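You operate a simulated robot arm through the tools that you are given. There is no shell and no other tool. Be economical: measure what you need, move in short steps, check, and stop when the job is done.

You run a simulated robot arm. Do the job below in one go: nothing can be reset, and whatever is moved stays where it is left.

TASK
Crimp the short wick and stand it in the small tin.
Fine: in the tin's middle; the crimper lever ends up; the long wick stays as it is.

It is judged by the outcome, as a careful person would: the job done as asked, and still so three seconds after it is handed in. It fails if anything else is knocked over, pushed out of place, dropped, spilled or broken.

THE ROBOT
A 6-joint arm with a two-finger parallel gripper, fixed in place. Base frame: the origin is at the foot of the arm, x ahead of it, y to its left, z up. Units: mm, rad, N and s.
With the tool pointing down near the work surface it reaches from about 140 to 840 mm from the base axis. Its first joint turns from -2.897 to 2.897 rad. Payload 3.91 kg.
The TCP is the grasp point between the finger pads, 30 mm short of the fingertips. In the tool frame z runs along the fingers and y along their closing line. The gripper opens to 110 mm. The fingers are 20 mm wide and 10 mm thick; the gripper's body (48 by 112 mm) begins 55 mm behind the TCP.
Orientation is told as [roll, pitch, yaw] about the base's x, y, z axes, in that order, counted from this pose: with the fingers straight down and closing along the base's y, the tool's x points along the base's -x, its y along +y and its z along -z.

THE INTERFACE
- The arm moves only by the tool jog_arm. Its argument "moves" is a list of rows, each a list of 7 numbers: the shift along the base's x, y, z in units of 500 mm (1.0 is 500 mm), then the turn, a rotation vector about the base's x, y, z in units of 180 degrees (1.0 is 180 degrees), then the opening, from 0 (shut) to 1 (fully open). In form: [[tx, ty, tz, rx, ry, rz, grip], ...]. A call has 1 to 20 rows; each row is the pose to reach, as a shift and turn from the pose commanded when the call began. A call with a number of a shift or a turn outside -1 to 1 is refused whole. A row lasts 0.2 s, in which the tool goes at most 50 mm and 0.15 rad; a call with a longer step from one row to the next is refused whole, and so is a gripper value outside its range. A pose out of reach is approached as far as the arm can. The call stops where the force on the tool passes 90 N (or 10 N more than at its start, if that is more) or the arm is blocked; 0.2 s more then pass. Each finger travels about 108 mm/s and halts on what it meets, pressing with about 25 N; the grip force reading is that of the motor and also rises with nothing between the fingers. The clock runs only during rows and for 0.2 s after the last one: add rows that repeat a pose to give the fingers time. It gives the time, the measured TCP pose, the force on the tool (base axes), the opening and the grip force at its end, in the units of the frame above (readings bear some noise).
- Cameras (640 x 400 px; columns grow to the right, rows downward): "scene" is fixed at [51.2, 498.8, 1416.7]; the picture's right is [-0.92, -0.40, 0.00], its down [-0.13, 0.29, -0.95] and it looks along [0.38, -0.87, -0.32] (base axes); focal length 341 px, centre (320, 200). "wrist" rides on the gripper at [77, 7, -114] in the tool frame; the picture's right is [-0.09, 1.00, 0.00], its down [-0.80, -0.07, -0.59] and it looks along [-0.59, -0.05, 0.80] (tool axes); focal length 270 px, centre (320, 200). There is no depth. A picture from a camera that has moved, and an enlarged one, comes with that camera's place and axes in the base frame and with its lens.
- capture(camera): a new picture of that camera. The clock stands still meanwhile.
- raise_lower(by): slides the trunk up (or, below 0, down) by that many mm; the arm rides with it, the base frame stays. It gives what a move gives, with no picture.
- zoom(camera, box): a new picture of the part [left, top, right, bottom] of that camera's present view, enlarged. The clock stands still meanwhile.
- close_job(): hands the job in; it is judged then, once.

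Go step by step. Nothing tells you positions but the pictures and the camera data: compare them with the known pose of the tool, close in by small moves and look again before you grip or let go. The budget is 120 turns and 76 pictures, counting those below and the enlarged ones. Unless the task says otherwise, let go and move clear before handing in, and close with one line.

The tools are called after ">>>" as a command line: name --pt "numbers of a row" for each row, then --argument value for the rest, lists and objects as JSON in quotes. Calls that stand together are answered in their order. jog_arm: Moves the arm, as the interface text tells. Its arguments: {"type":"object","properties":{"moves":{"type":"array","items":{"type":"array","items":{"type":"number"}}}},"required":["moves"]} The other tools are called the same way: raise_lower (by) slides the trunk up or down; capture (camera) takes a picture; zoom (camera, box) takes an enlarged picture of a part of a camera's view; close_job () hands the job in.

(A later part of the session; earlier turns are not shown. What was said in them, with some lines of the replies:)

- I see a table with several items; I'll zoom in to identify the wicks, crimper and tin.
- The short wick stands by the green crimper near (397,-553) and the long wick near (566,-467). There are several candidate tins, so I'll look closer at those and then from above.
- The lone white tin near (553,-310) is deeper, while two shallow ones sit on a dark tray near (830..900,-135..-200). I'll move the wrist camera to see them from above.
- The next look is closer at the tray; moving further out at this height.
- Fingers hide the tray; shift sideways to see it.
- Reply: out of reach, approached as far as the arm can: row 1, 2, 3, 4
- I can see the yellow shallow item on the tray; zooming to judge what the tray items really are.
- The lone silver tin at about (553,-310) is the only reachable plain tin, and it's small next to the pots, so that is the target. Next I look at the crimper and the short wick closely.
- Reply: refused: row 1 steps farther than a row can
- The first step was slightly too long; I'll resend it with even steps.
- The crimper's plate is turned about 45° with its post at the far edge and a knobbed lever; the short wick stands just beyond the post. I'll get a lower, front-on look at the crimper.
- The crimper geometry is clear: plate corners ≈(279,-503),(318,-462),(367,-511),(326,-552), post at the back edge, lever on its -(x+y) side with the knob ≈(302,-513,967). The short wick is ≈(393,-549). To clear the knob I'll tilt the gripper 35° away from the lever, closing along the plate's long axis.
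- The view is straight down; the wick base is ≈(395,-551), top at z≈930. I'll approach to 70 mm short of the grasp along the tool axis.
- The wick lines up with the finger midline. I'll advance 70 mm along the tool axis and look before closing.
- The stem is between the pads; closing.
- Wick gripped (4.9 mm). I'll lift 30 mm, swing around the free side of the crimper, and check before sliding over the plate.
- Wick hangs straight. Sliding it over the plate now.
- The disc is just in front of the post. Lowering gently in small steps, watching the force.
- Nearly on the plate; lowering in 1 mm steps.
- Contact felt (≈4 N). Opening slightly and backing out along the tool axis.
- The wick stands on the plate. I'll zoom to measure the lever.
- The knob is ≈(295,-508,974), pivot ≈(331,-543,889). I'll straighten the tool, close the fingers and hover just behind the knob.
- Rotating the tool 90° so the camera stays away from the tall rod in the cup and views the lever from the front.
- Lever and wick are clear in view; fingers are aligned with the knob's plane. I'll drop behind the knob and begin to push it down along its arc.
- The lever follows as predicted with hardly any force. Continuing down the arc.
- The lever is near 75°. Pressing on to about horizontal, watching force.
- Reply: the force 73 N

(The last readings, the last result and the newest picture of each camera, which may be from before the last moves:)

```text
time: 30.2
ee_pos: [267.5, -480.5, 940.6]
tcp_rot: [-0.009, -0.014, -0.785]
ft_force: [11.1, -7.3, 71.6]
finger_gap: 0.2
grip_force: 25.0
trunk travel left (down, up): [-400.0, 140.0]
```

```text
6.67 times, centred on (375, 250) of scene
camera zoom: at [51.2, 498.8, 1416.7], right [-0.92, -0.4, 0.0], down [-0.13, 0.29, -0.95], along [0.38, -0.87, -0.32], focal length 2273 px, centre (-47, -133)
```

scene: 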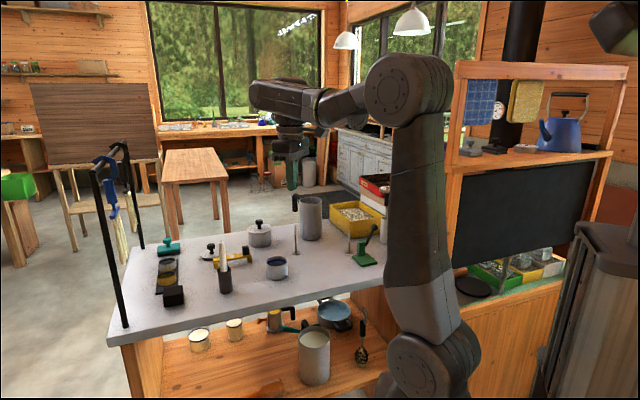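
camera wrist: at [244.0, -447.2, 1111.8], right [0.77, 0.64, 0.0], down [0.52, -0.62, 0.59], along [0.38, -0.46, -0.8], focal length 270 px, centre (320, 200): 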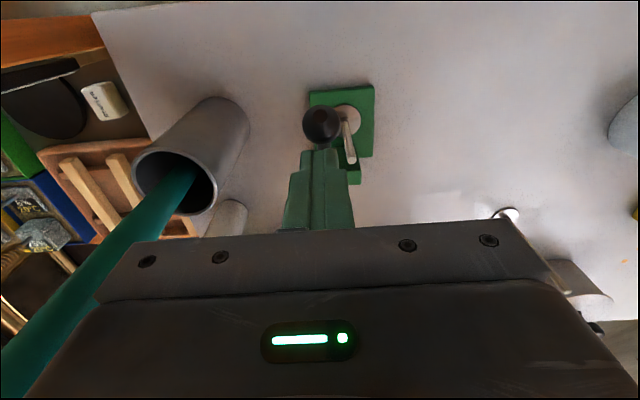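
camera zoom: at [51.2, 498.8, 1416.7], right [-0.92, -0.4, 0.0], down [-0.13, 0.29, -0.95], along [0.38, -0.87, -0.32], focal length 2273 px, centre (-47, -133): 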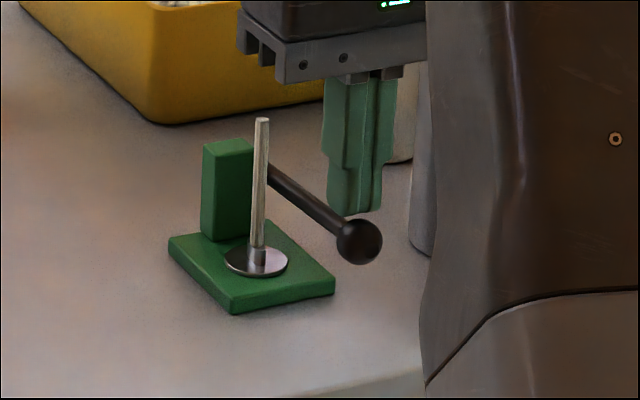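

The lever reached its stop (≈72 N). I'll check the wick's sleeve, then back the fingers off.

>>> zoom --camera "scene" --box '[364, 230, 384, 264]'

>>> jog_arm --pt "0 0 0.015 0 0 0 0" --pt "0.01 -0.01 0.05 0 0 0 0" --pt "0.01 -0.01 0.09 0 0 0 0" --pt "0.01 -0.01 0.09 0 0 0 0"

>>> zoom --camera "scene" --box '[345, 220, 405, 280]'

>>> capture --camera "wrist"

```text
11.76 times, centred on (374, 247) of scene
camera zoom: at [51.2, 498.8, 1416.7], right [-0.92, -0.4, 0.0], down [-0.13, 0.29, -0.95], along [0.38, -0.87, -0.32], focal length 4012 px, centre (-315, -353)
```

zoom: 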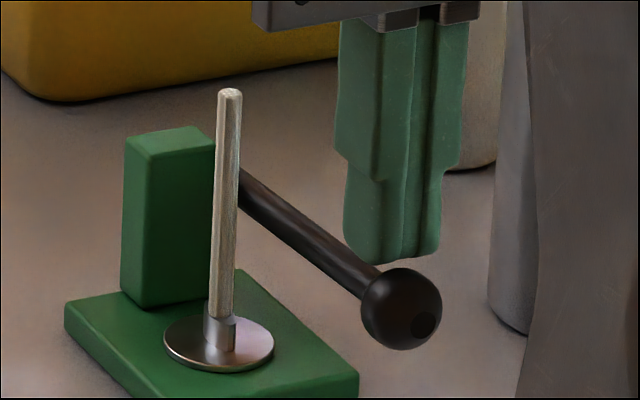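

```text
time: 31.2
ee_pos: [270.9, -485.1, 976.3]
tcp_rot: [0.001, 0.001, -0.785]
ft_force: [-0.3, 0.2, 0.6]
finger_gap: 0.0
grip_force: 24.9
trunk travel left (down, up): [-400.0, 140.0]
```

```text
6.67 times, centred on (375, 250) of scene
camera zoom: at [51.2, 498.8, 1416.7], right [-0.92, -0.4, 0.0], down [-0.13, 0.29, -0.95], along [0.38, -0.87, -0.32], focal length 2273 px, centre (-47, -133)
```

zoom: 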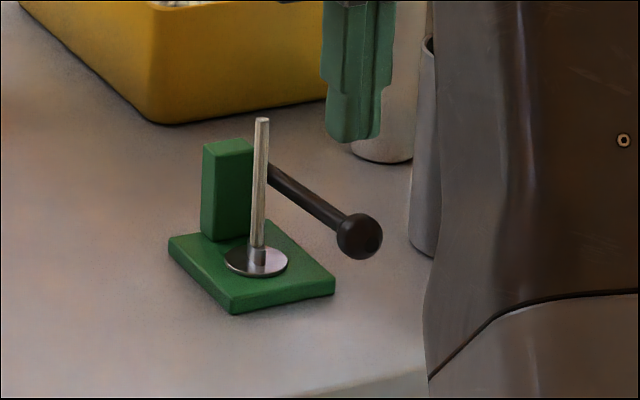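

```text
32 pictures are left
camera wrist: at [222.5, -425.7, 1090.3], right [0.77, 0.64, 0.0], down [0.52, -0.62, 0.59], along [0.38, -0.45, -0.81], focal length 270 px, centre (320, 200)
```

wrist: 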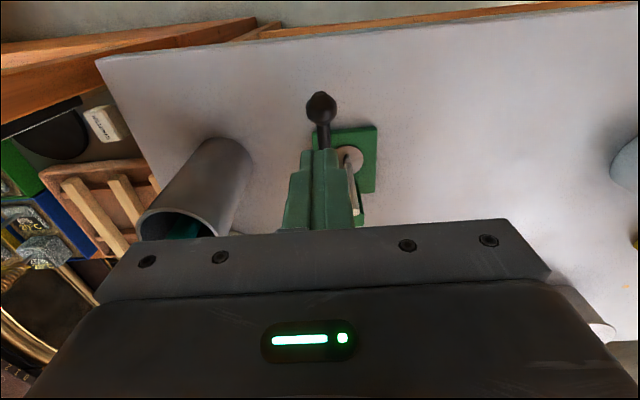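

The lever stays down on its own. I'll compare the sleeve of the short wick with the uncrimped long one.

>>> zoom --camera "scene" --box '[364, 250, 380, 262]'

>>> zoom --camera "scene" --box '[288, 244, 304, 258]'

```text
16.00 times, centred on (372, 256) of scene
camera zoom: at [51.2, 498.8, 1416.7], right [-0.92, -0.4, 0.0], down [-0.13, 0.29, -0.95], along [0.38, -0.87, -0.32], focal length 5456 px, centre (-512, -696)
```

zoom: 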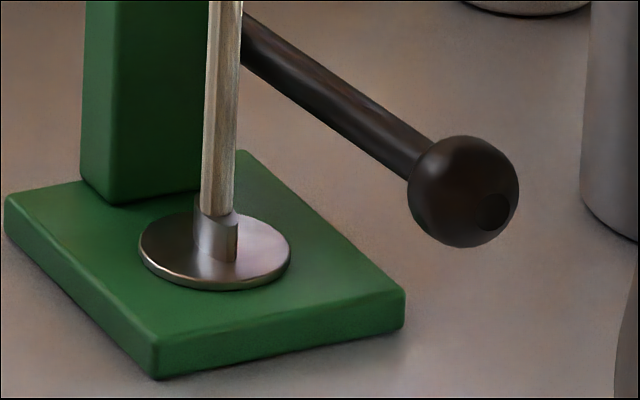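

```text
16.00 times, centred on (296, 251) of scene
camera zoom: at [51.2, 498.8, 1416.7], right [-0.92, -0.4, 0.0], down [-0.13, 0.29, -0.95], along [0.38, -0.87, -0.32], focal length 5456 px, centre (704, -616)
```

zoom: 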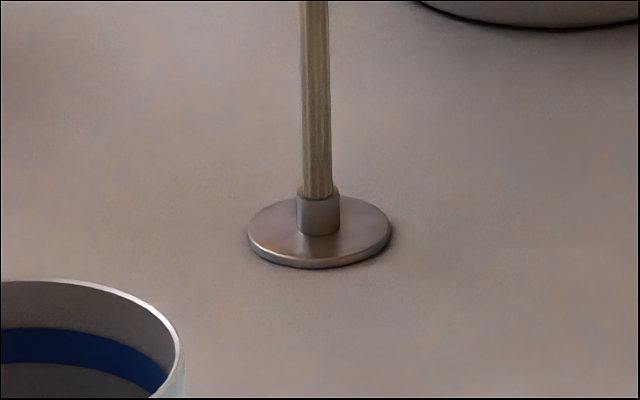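

The short wick's sleeve is now flattened, while the long one's is round, so it is crimped. The lever must go back up: I'll open the fingers over the knob.

>>> jog_arm --pt "-0.018 0.028 0 0 0 0 0.15" --pt "-0.018 0.028 0 0 0 0 0.38" --pt "-0.018 0.028 0 0 0 0 0.38" --pt "-0.018 0.028 0 0 0 0 0.38"

>>> capture --camera "wrist"

```text
time: 32.2
ee_pos: [263.2, -471.2, 978.8]
tcp_rot: [0.0, 0.002, -0.785]
ft_force: [0.5, -0.4, 0.5]
finger_gap: 41.8
grip_force: 0.1
trunk travel left (down, up): [-400.0, 140.0]
```

```text
29 pictures are left
camera wrist: at [213.7, -411.7, 1090.8], right [0.77, 0.64, 0.0], down [0.52, -0.62, 0.59], along [0.38, -0.46, -0.8], focal length 270 px, centre (320, 200)
```

wrist: 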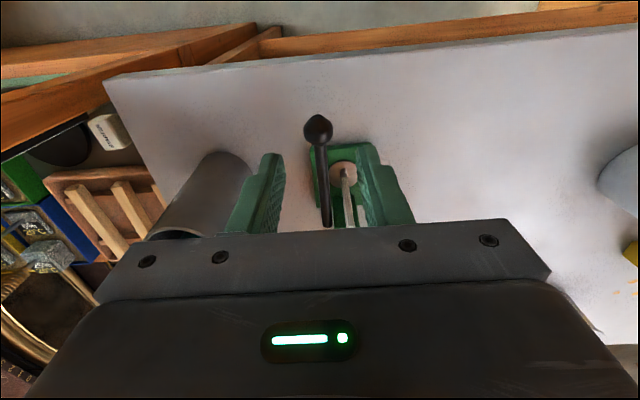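

Aligned with the knob. Descending around it and gripping.

>>> jog_arm --pt "-0.002 -0.001 -0.05 0 0 0 0.38" --pt "-0.002 -0.001 -0.1 0 0 0 0.38" --pt "-0.002 -0.001 -0.138 0 0 0 0.38" --pt "-0.002 -0.001 -0.138 0 0 0 0.3" --pt "-0.002 -0.001 -0.138 0 0 0 0.2" --pt "-0.002 -0.001 -0.138 0 0 0 0.1" --pt "-0.002 -0.001 -0.138 0 0 0 0.1"

>>> zoom --camera "scene" --box '[335, 210, 405, 280]'

```text
time: 33.8
ee_pos: [262.0, -471.1, 908.6]
tcp_rot: [0.001, 0.0, -0.786]
ft_force: [-1.1, -0.1, -1.7]
finger_gap: 21.3
grip_force: 44.8
trunk travel left (down, up): [-400.0, 140.0]
```

```text
5.71 times, centred on (370, 245) of scene
camera zoom: at [51.2, 498.8, 1416.7], right [-0.92, -0.4, 0.0], down [-0.13, 0.29, -0.95], along [0.38, -0.87, -0.32], focal length 1948 px, centre (34, -57)
```

zoom: 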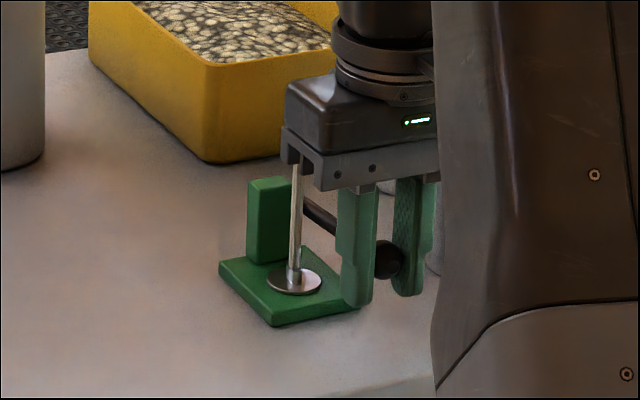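

Knob held. Raising it along the arc, first to about 55°.

>>> jog_arm --pt "0.0018 -0.0018 0.0145 0 0 0 0.1" --pt "0.0042 -0.0042 0.029 0 0 0 0.1" --pt "0.0074 -0.0074 0.0434 0 0 0 0.1" --pt "0.0125 -0.0125 0.0595 0 0 0 0.1" --pt "0.018 -0.018 0.075 0 0 0 0.1" --pt "0.0242 -0.0242 0.089 0 0 0 0.1"

>>> zoom --camera "scene" --box '[335, 200, 405, 270]'

```text
time: 35.2
ee_pos: [272.9, -482.5, 951.8]
tcp_rot: [0.001, -0.001, -0.785]
ft_force: [-13.1, 8.2, -5.1]
finger_gap: 21.1
grip_force: 44.8
trunk travel left (down, up): [-400.0, 140.0]
```

```text
5.71 times, centred on (370, 235) of scene
camera zoom: at [51.2, 498.8, 1416.7], right [-0.92, -0.4, 0.0], down [-0.13, 0.29, -0.95], along [0.38, -0.87, -0.32], focal length 1948 px, centre (34, 0)
```

zoom: 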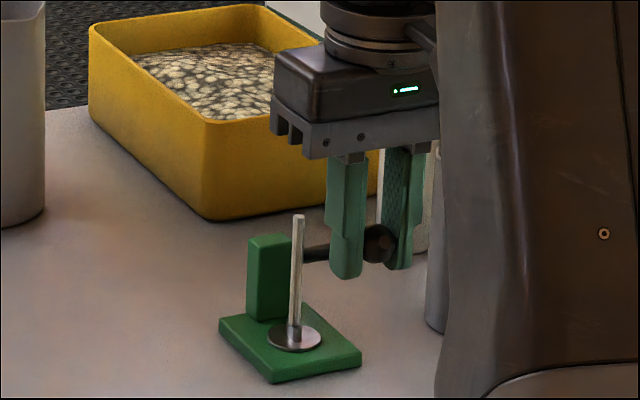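

The lever is following with moderate force (≈16 N). Finishing the arc with a slight outward correction.

>>> jog_arm --pt "0.006 -0.006 0.012 0 0 0 0.1" --pt "0.0135 -0.0135 0.0255 0 0 0 0.1" --pt "0.022 -0.022 0.038 0 0 0 0.1" --pt "0.0315 -0.0315 0.05 0 0 0 0.1"

>>> zoom --camera "scene" --box '[335, 200, 405, 270]'

```text
time: 36.2
ee_pos: [289.6, -498.2, 979.3]
tcp_rot: [-0.002, -0.002, -0.786]
ft_force: [-11.9, 7.9, -4.1]
finger_gap: 21.0
grip_force: 45.4
trunk travel left (down, up): [-400.0, 140.0]
```

```text
5.71 times, centred on (370, 235) of scene
camera zoom: at [51.2, 498.8, 1416.7], right [-0.92, -0.4, 0.0], down [-0.13, 0.29, -0.95], along [0.38, -0.87, -0.32], focal length 1948 px, centre (34, 0)
```

zoom: 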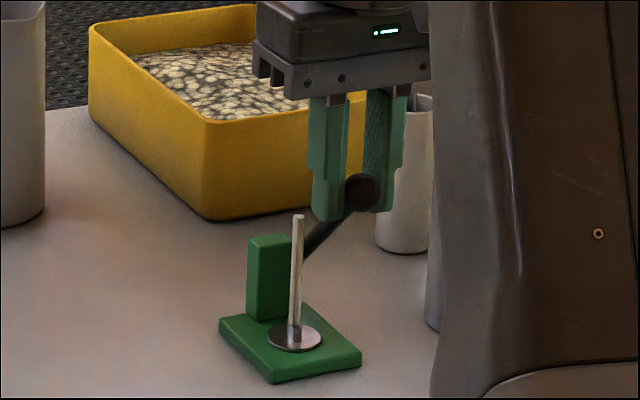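

About 37° now; a bit more to its original upright stop.

>>> jog_arm --pt "0.005 -0.005 0.005 0 0 0 0.1" --pt "0.0095 -0.0095 0.009 0 0 0 0.1" --pt "0.0135 -0.0135 0.0115 0 0 0 0.1"

>>> zoom --camera "scene" --box '[335, 200, 405, 270]'

```text
time: 37.0
ee_pos: [294.2, -505.5, 984.0]
tcp_rot: [0.001, 0.0, -0.787]
ft_force: [-15.2, 10.1, 3.0]
finger_gap: 20.8
grip_force: 45.1
trunk travel left (down, up): [-400.0, 140.0]
```

```text
5.71 times, centred on (370, 235) of scene
camera zoom: at [51.2, 498.8, 1416.7], right [-0.92, -0.4, 0.0], down [-0.13, 0.29, -0.95], along [0.38, -0.87, -0.32], focal length 1948 px, centre (34, 0)
```

zoom: 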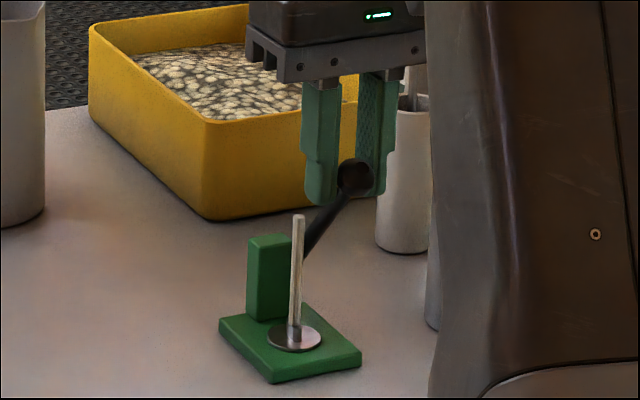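

The knob is still slightly lower than at the start; nudging further toward the stop.

>>> jog_arm --pt "0.004 -0.004 0.004 0 0 0 0.1" --pt "0.008 -0.008 0.008 0 0 0 0.1" --pt "0.012 -0.012 0.01 0 0 0 0.1"

>>> zoom --camera "scene" --box '[335, 215, 399, 275]'

```text
time: 37.8
ee_pos: [304.8, -513.0, 988.6]
tcp_rot: [0.002, -0.003, -0.784]
ft_force: [-1.5, -3.1, -2.3]
finger_gap: 12.0
grip_force: 1.1
trunk travel left (down, up): [-400.0, 140.0]
```

```text
6.67 times, centred on (367, 245) of scene
camera zoom: at [51.2, 498.8, 1416.7], right [-0.92, -0.4, 0.0], down [-0.13, 0.29, -0.95], along [0.38, -0.87, -0.32], focal length 2273 px, centre (7, -100)
```

zoom: 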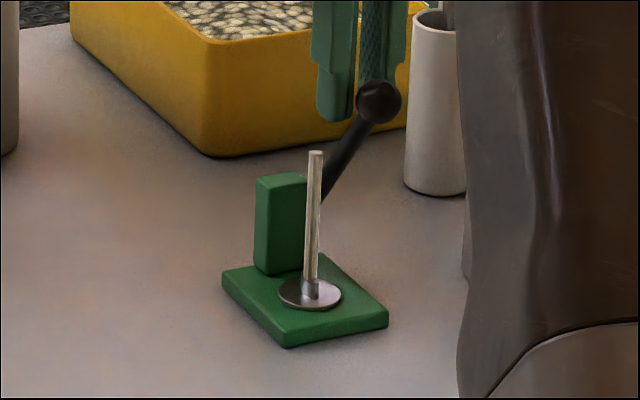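

The knob slipped from the grip a few degrees short of its start angle. I'll go up, over, and push it the last bit from the front side with closed fingers.

>>> jog_arm --pt "0.003 -0.003 0.04 0 0 0 0.1" --pt "0.003 -0.003 0.12 0 0 0 0.05" --pt "-0.035 0.035 0.12 0 0 0 0" --pt "-0.0711 0.0711 0.12 0 0 0 0" --pt "-0.0711 0.0711 0.07 0 0 0 0" --pt "-0.0711 0.0711 0.013 0 0 0 0" --pt "-0.0711 0.0711 0.013 0 0 0 0"

>>> capture --camera "wrist"

```text
time: 39.4
ee_pos: [265.8, -477.2, 995.7]
tcp_rot: [0.0, 0.0, -0.786]
ft_force: [-0.4, 0.7, 1.0]
finger_gap: 0.0
grip_force: 25.0
trunk travel left (down, up): [-400.0, 140.0]
```

```text
23 pictures are left
camera wrist: at [217.3, -417.1, 1108.8], right [0.77, 0.64, 0.0], down [0.52, -0.62, 0.59], along [0.38, -0.46, -0.8], focal length 270 px, centre (320, 200)
```

wrist: 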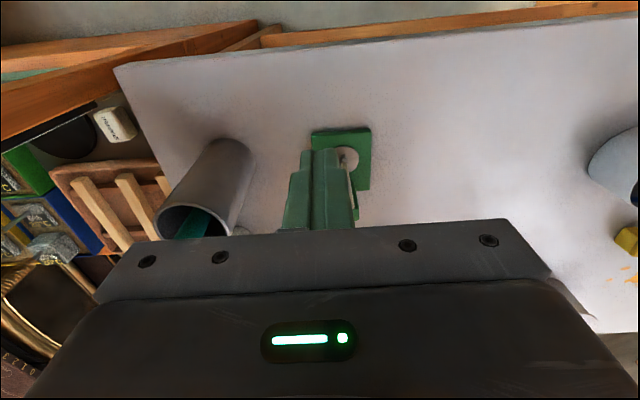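

Fingers are in front of the knob. Pushing toward the upright stop in small steps.

>>> jog_arm --pt "0.009 -0.009 0 0 0 0 0" --pt "0.017 -0.017 0.002 0 0 0 0" --pt "0.0235 -0.0235 0.004 0 0 0 0" --pt "0.029 -0.029 0.006 0 0 0 0"

>>> zoom --camera "scene" --box '[335, 215, 399, 275]'

```text
time: 40.4
ee_pos: [281.4, -490.3, 998.8]
tcp_rot: [-0.001, 0.001, -0.786]
ft_force: [-0.6, 1.3, 0.9]
finger_gap: 0.0
grip_force: 25.7
trunk travel left (down, up): [-400.0, 140.0]
```

```text
6.67 times, centred on (367, 245) of scene
camera zoom: at [51.2, 498.8, 1416.7], right [-0.92, -0.4, 0.0], down [-0.13, 0.29, -0.95], along [0.38, -0.87, -0.32], focal length 2273 px, centre (7, -100)
```

zoom: 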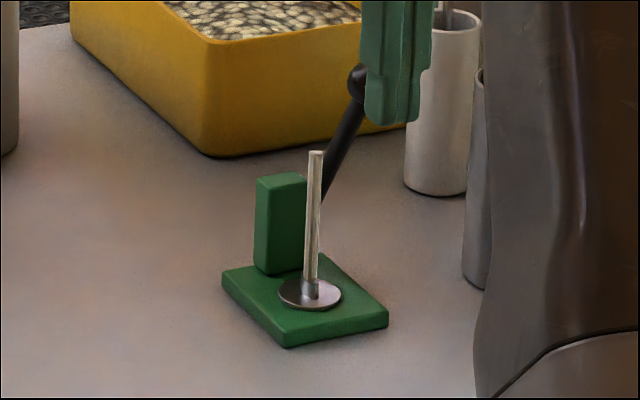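

The knob is back at about its original spot. One last 2 mm nudge to confirm, then I retreat forward and up.

>>> jog_arm --pt "0.0028 -0.0028 0.001 0 0 0 0" --pt "0.0028 -0.0028 0.001 0 0 0 0"

>>> jog_arm --pt "-0.02 0.02 0 0 0 0 0" --pt "-0.04 0.04 0.04 0 0 0 0" --pt "-0.04 0.04 0.12 0 0 0 0" --pt "-0.04 0.04 0.2 0 0 0 0"

>>> zoom --camera "scene" --box '[335, 215, 399, 275]'

```text
time: 41.0
ee_pos: [281.6, -490.7, 998.1]
tcp_rot: [0.0, 0.002, -0.785]
ft_force: [-6.7, 8.0, -2.4]
finger_gap: 0.1
grip_force: 24.7
trunk travel left (down, up): [-400.0, 140.0]
```

```text
time: 42.0
ee_pos: [262.9, -472.0, 1098.4]
tcp_rot: [-0.001, 0.002, -0.786]
ft_force: [-0.1, 0.8, 0.2]
finger_gap: 0.0
grip_force: 25.2
trunk travel left (down, up): [-400.0, 140.0]
```

```text
6.67 times, centred on (367, 245) of scene
camera zoom: at [51.2, 498.8, 1416.7], right [-0.92, -0.4, 0.0], down [-0.13, 0.29, -0.95], along [0.38, -0.87, -0.32], focal length 2273 px, centre (7, -100)
```

zoom: 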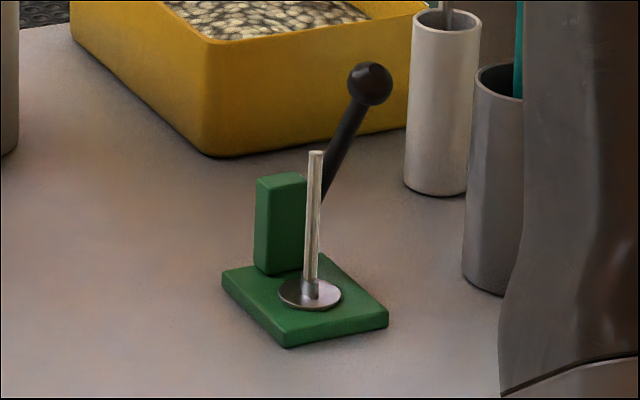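

The lever is back exactly at its original upright position, against its stop. Now I re-tilt the gripper and go to the free side to pick up the wick.

>>> jog_arm --pt "0.021 0.006 0.01 0 0.018 0.0402 0" --pt "0.042 0.012 0.02 0 0.0359 0.0805 0" --pt "0.063 0.018 0.02 0 0.0538 0.1208 0" --pt "0.084 0.024 0.02 0 0.0718 0.161 0" --pt "0.105 0.03 0.02 0 0.0897 0.2012 0" --pt "0.126 0.036 0.02 0 0.1076 0.2415 0.05" --pt "0.147 0.042 0.02 0 0.1256 0.2818 0.1" --pt "0.168 0.049 0.02 0 0.1435 0.322 0.14" --pt "0.19 0.055 0.02 0 0.1615 0.3622 0.14" --pt "0.212 0.061 0.02 0 0.1794 0.4025 0.14" --pt "0.233 0.068 0.01 0 0.1974 0.4428 0.14" --pt "0.254 0.074 0 0 0.2153 0.483 0.14" --pt "0.254 0.074 0 0 0.2153 0.483 0.14"

```text
time: 44.8
ee_pos: [390.5, -434.7, 1099.0]
tcp_rot: [0.002, 0.61, 0.787]
ft_force: [-0.3, -0.8, -0.4]
finger_gap: 15.3
grip_force: 0.1
trunk travel left (down, up): [-400.0, 140.0]
```

>>> jog_arm --pt "-0.017 -0.017 -0.066 0 0 0 0.14" --pt "-0.034 -0.034 -0.133 0 0 0 0.14" --pt "-0.0508 -0.0508 -0.199 0 0 0 0.15" --pt "-0.0508 -0.0508 -0.199 0 0 0 0.15"

>>> capture --camera "wrist"

```text
time: 45.8
ee_pos: [365.6, -459.7, 998.4]
tcp_rot: [0.001, 0.611, 0.785]
ft_force: [-0.1, -0.3, -0.4]
finger_gap: 16.5
grip_force: 0.0
trunk travel left (down, up): [-400.0, 140.0]
```

```text
20 pictures are left
camera wrist: at [362.6, -454.5, 1134.9], right [-0.65, 0.76, -0.05], down [0.75, 0.66, 0.03], along [0.05, -0.02, -1.0], focal length 270 px, centre (320, 200)
```

wrist: 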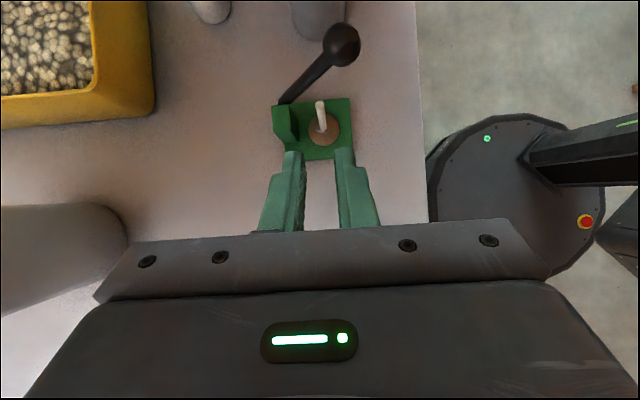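

Aligned as before. Advancing onto the stem.

>>> jog_arm --pt "-0.027 -0.027 -0.054 0 0 0 0.15" --pt "-0.054 -0.054 -0.108 0 0 0 0.15" --pt "-0.07 -0.07 -0.141 0 0 0 0.15" --pt "-0.079 -0.079 -0.158 0 0 0 0.15" --pt "-0.079 -0.079 -0.158 0 0 0 0.15"

>>> capture --camera "wrist"

```text
time: 47.0
ee_pos: [324.8, -500.1, 919.8]
tcp_rot: [0.001, 0.611, 0.784]
ft_force: [0.6, -0.6, -0.9]
finger_gap: 16.2
grip_force: 0.1
trunk travel left (down, up): [-400.0, 140.0]
```

```text
19 pictures are left
camera wrist: at [322.6, -493.8, 1056.0], right [-0.65, 0.76, -0.05], down [0.76, 0.65, 0.03], along [0.05, -0.02, -1.0], focal length 270 px, centre (320, 200)
```

wrist: 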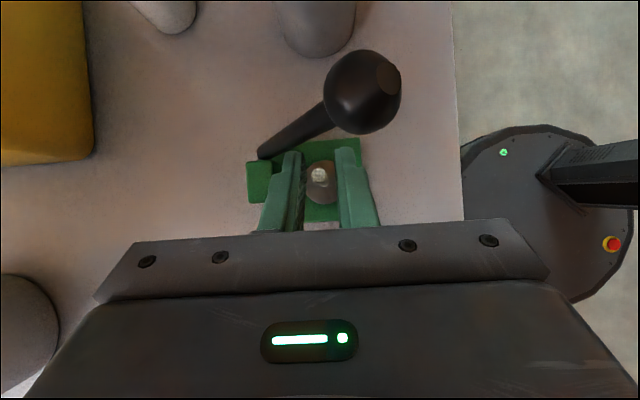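

Stem between pads; closing, lifting 20 mm, then sliding out sideways away from the lever.

>>> jog_arm --pt "0 0 0 0 0 0 0.08" --pt "0 0 0 0 0 0 0" --pt "0 0 0 0 0 0 0" --pt "0 0 0 0 0 0 0" --pt "0 0 0.015 0 0 0 0" --pt "0 0 0.04 0 0 0 0" --pt "0.025 0.025 0.04 0 0 0 0" --pt "0.05 0.05 0.04 0 0 0 0" --pt "0.08 0.08 0.06 0 0 0 0" --pt "0.1 0.1 0.12 0 0 0 0" --pt "0.1 0.1 0.18 0 0 0 0"

>>> zoom --camera "scene" --box '[300, 180, 400, 280]'

```text
time: 49.4
ee_pos: [375.7, -449.5, 1010.1]
tcp_rot: [0.001, 0.611, 0.786]
ft_force: [0.5, -0.2, 0.0]
finger_gap: 5.9
grip_force: 24.5
trunk travel left (down, up): [-400.0, 140.0]
```

```text
4.00 times, centred on (350, 230) of scene
camera zoom: at [51.2, 498.8, 1416.7], right [-0.92, -0.4, 0.0], down [-0.13, 0.29, -0.95], along [0.38, -0.87, -0.32], focal length 1364 px, centre (200, 80)
```

zoom: 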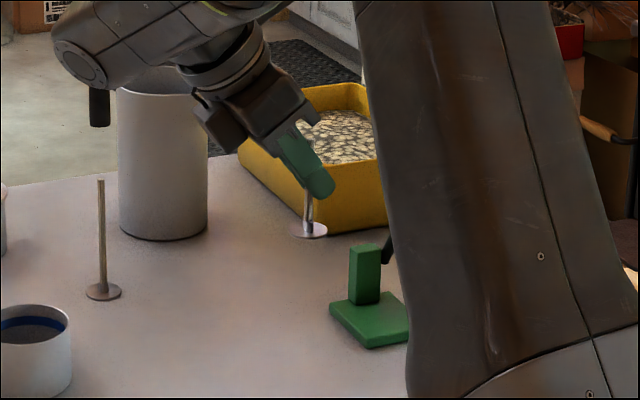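

Wick is held upright with the crimper undisturbed. Moving toward the tin, stopping short on its far side so the wrist camera sees it.

>>> jog_arm --pt "0.04 0.035 0.06 0 0 0 0" --pt "0.1 0.085 0.08 0 0 0 0" --pt "0.16 0.135 0.08 0 0 0 0" --pt "0.22 0.186 0.08 0 0 0 0" --pt "0.28 0.236 0.08 0 0 0 0" --pt "0.34 0.287 0.08 0 0 0 0" --pt "0.4 0.337 0.08 0 0 0 0" --pt "0.44 0.37 0.08 0 0 0 0" --pt "0.474 0.399 0.08 0 0 0 0" --pt "0.474 0.399 0.08 0 0 0 0"

>>> capture --camera "wrist"

```text
time: 51.6
ee_pos: [612.8, -250.3, 1049.4]
tcp_rot: [0.001, 0.611, 0.786]
ft_force: [0.3, -0.7, -0.5]
finger_gap: 5.7
grip_force: 25.2
trunk travel left (down, up): [-400.0, 140.0]
```

```text
17 pictures are left
camera wrist: at [609.8, -244.0, 1186.6], right [-0.65, 0.76, -0.05], down [0.76, 0.65, 0.03], along [0.05, -0.02, -1.0], focal length 270 px, centre (320, 200)
```

wrist: 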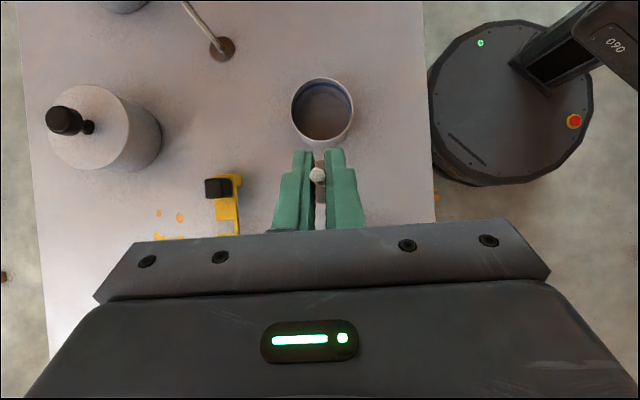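

>>> zoom --camera "wrist" --box '[272, 60, 372, 190]'

```text
3.08 times, centred on (322, 125) of wrist
camera zoom: at [609.8, -244.0, 1186.6], right [-0.65, 0.76, -0.05], down [0.76, 0.65, 0.03], along [0.05, -0.02, -1.0], focal length 832 px, centre (314, 431)
```

zoom: 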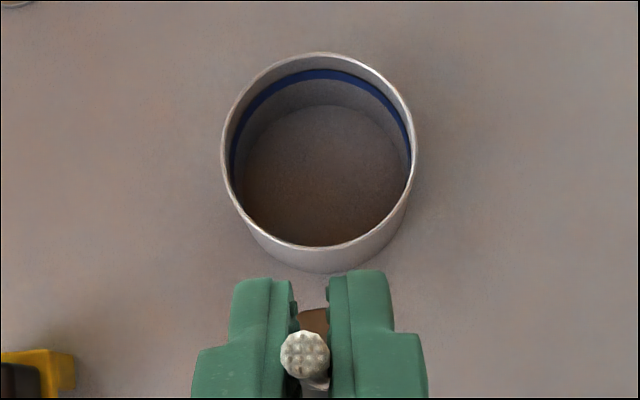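

Tin rim centre ≈(551,-312.5), rim z≈896; the wick stem is ≈(608.4,-254.6). Moving the wick over the tin's centre and checking.

>>> jog_arm --pt "-0.04 -0.04 0 0 0 0 0" --pt "-0.08 -0.08 0 0 0 0 0" --pt "-0.1148 -0.1158 -0.04 0 0 0 0" --pt "-0.1148 -0.1158 -0.12 0 0 0 0" --pt "-0.1148 -0.1158 -0.16 0 0 0 0" --pt "-0.1148 -0.1158 -0.16 0 0 0 0"

>>> zoom --camera "wrist" --box '[260, 90, 380, 220]'

>>> zoom --camera "scene" --box '[245, 220, 315, 290]'

```text
time: 53.0
ee_pos: [554.6, -308.4, 969.4]
tcp_rot: [0.0, 0.61, 0.786]
ft_force: [-0.3, -0.6, 0.3]
finger_gap: 5.9
grip_force: 25.5
trunk travel left (down, up): [-400.0, 140.0]
```

```text
3.08 times, centred on (320, 155) of wrist
camera zoom: at [552.0, -301.8, 1106.4], right [-0.65, 0.76, -0.05], down [0.76, 0.66, 0.03], along [0.05, -0.02, -1.0], focal length 832 px, centre (320, 338)
```

zoom: 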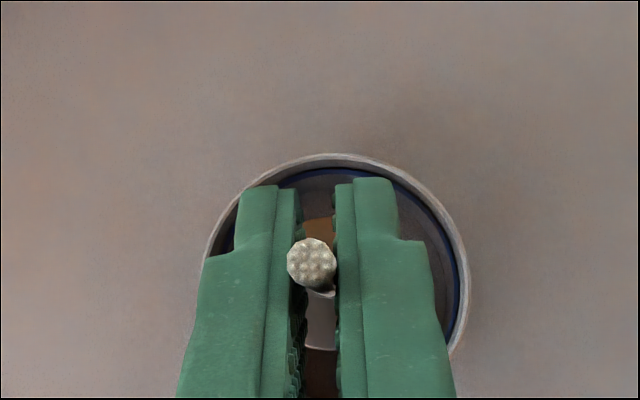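

```text
5.71 times, centred on (280, 255) of scene
camera zoom: at [51.2, 498.8, 1416.7], right [-0.92, -0.4, 0.0], down [-0.13, 0.29, -0.95], along [0.38, -0.87, -0.32], focal length 1948 px, centre (549, -114)
```

zoom: 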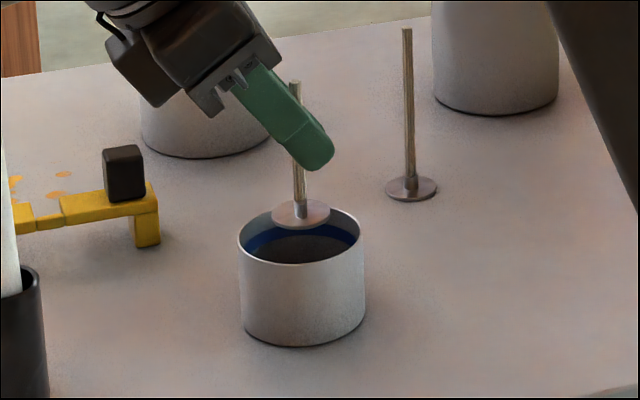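

Wick is centered over the tin. Lowering to just above the floor.

>>> jog_arm --pt "0 0 -0.04 0 0 0 0" --pt "0 0 -0.08 0 0 0 0" --pt "0 0 -0.1 0 0 0 0" --pt "0 0 -0.108 0 0 0 0" --pt "0 0 -0.108 0 0 0 0"

>>> jog_arm --pt "0 0 -0.003 0 0 0 0" --pt "0 0 -0.003 0 0 0 0"

>>> zoom --camera "scene" --box '[245, 220, 315, 290]'

```text
time: 54.2
ee_pos: [555.4, -308.3, 916.3]
tcp_rot: [-0.001, 0.611, 0.785]
ft_force: [0.4, 0.5, -0.8]
finger_gap: 5.7
grip_force: 24.6
trunk travel left (down, up): [-400.0, 140.0]
```

```text
time: 54.8
ee_pos: [555.5, -307.6, 914.4]
tcp_rot: [0.0, 0.612, 0.786]
ft_force: [0.1, 0.0, 0.5]
finger_gap: 5.9
grip_force: 25.4
trunk travel left (down, up): [-400.0, 140.0]
```

```text
5.71 times, centred on (280, 255) of scene
camera zoom: at [51.2, 498.8, 1416.7], right [-0.92, -0.4, 0.0], down [-0.13, 0.29, -0.95], along [0.38, -0.87, -0.32], focal length 1948 px, centre (549, -114)
```

zoom: 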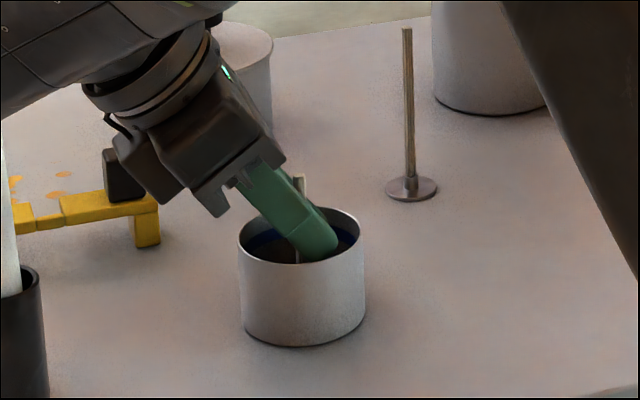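

>>> jog_arm --pt "0 0 -0.002 0 0 0 0" --pt "0 0 -0.002 0 0 0 0"

>>> jog_arm --pt "0 0 -0.002 0 0 0 0" --pt "0 0 -0.002 0 0 0 0"

```text
time: 55.4
ee_pos: [554.4, -307.8, 914.1]
tcp_rot: [0.001, 0.611, 0.784]
ft_force: [-1.0, -0.1, -0.5]
finger_gap: 5.7
grip_force: 25.1
trunk travel left (down, up): [-400.0, 140.0]
```

```text
time: 56.0
ee_pos: [555.6, -308.6, 913.0]
tcp_rot: [0.001, 0.611, 0.786]
ft_force: [0.4, 0.3, 1.7]
finger_gap: 5.8
grip_force: 24.7
trunk travel left (down, up): [-400.0, 140.0]
```

Slight contact may be starting; one more millimetre to confirm.

>>> jog_arm --pt "0 0 -0.002 0 0 0 0" --pt "0 0 -0.002 0 0 0 0"

>>> zoom --camera "wrist" --box '[260, 90, 380, 220]'

```text
time: 56.6
ee_pos: [554.2, -308.1, 911.9]
tcp_rot: [-0.002, 0.61, 0.785]
ft_force: [1.2, -0.5, 9.5]
finger_gap: 5.5
grip_force: 25.1
trunk travel left (down, up): [-400.0, 140.0]
```

```text
3.08 times, centred on (320, 155) of wrist
camera zoom: at [551.8, -301.5, 1049.5], right [-0.65, 0.76, -0.05], down [0.75, 0.66, 0.03], along [0.05, -0.02, -1.0], focal length 832 px, centre (320, 338)
```

zoom: 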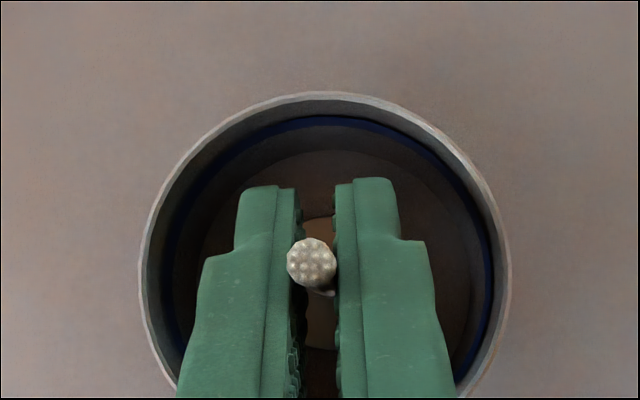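

Firm contact with the tin floor, and centred within about 1 mm. Relaxing 1 mm, releasing and backing out along the tool axis.

>>> jog_arm --pt "0 0 0.0022 0 0 0 0" --pt "0 0 0.0022 0 0 0 0.08" --pt "0 0 0.0022 0 0 0 0.15" --pt "0 0 0.0022 0 0 0 0.15" --pt "0.008 0.008 0.018 0 0 0 0.15" --pt "0.024 0.024 0.05 0 0 0 0.15" --pt "0.048 0.048 0.1 0 0 0 0.15" --pt "0.072 0.072 0.16 0 0 0 0.15" --pt "0.09 0.09 0.24 0 0 0 0.15" --pt "0.09 0.09 0.24 0 0 0 0.15"

>>> zoom --camera "wrist" --box '[260, 60, 380, 190]'

>>> zoom --camera "scene" --box '[245, 220, 315, 290]'

```text
time: 58.8
ee_pos: [601.8, -263.9, 1032.7]
tcp_rot: [0.001, 0.612, 0.785]
ft_force: [1.1, 0.3, -0.4]
finger_gap: 16.1
grip_force: 0.0
trunk travel left (down, up): [-400.0, 140.0]
```

```text
3.08 times, centred on (320, 125) of wrist
camera zoom: at [598.0, -256.6, 1169.4], right [-0.65, 0.76, -0.05], down [0.76, 0.66, 0.03], along [0.05, -0.02, -1.0], focal length 832 px, centre (320, 431)
```

zoom: 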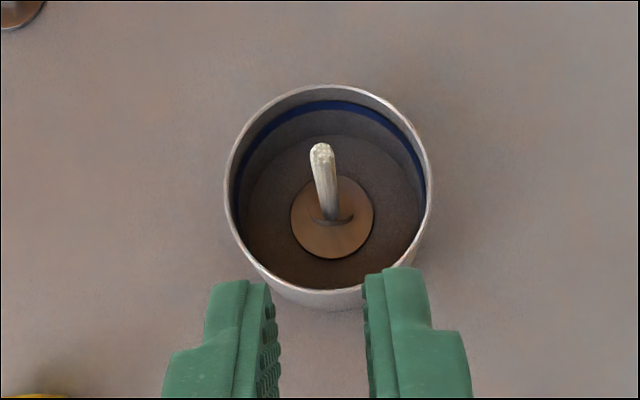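

```text
5.71 times, centred on (280, 255) of scene
camera zoom: at [51.2, 498.8, 1416.7], right [-0.92, -0.4, 0.0], down [-0.13, 0.29, -0.95], along [0.38, -0.87, -0.32], focal length 1948 px, centre (549, -114)
```

zoom: 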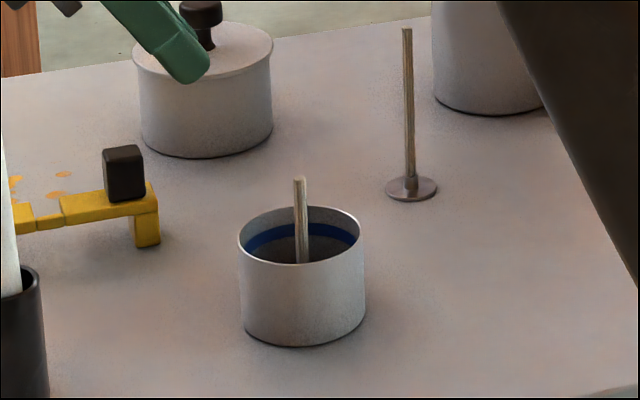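

The wick stands upright in the middle of the tin. I'll rise clear and take a final look at everything.

>>> jog_arm --pt "0 0 0.08 0 0 0 0.15" --pt "-0.02 0 0.16 0 0 0 0.15" --pt "-0.06 0 0.2 0 0 0 0.15" --pt "-0.06 0 0.2 0 0 0 0.15"

>>> capture --camera "scene"

>>> zoom --camera "scene" --box '[260, 180, 420, 280]'

```text
time: 59.8
ee_pos: [569.9, -262.3, 1132.0]
tcp_rot: [0.001, 0.611, 0.785]
ft_force: [-0.5, 0.5, -0.5]
finger_gap: 16.5
grip_force: 0.0
trunk travel left (down, up): [-400.0, 140.0]
```

```text
9 pictures are left
```

scene: 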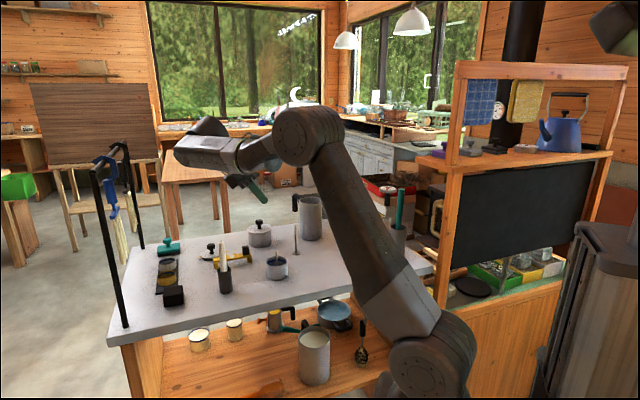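

```text
4.00 times, centred on (340, 230) of scene
camera zoom: at [51.2, 498.8, 1416.7], right [-0.92, -0.4, 0.0], down [-0.13, 0.29, -0.95], along [0.38, -0.87, -0.32], focal length 1364 px, centre (240, 80)
```

zoom: 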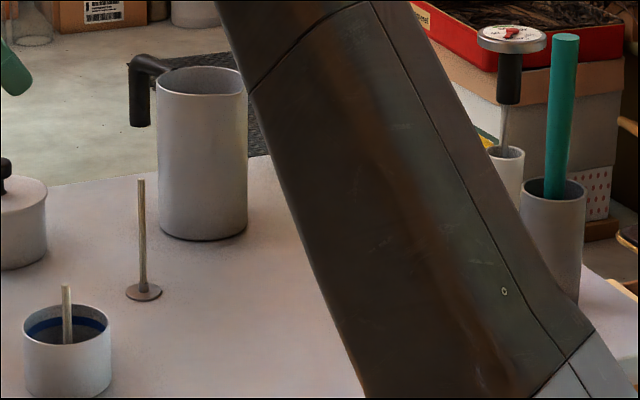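

Everything visible is in its place: the wick stands in the tin and the long wick is untouched. The lever was seen at its upper stop after I let go of it, so I'm handing the job in.

>>> close_job

```text
The job is handed in.
```

The short wick is crimped and standing within about 1 mm of the middle of the lone silver tin. I took that as "the small tin", though two smaller, shallow tins sit on a tray, at or past the arm's reach. The crimper lever is back up and the long wick is untouched.
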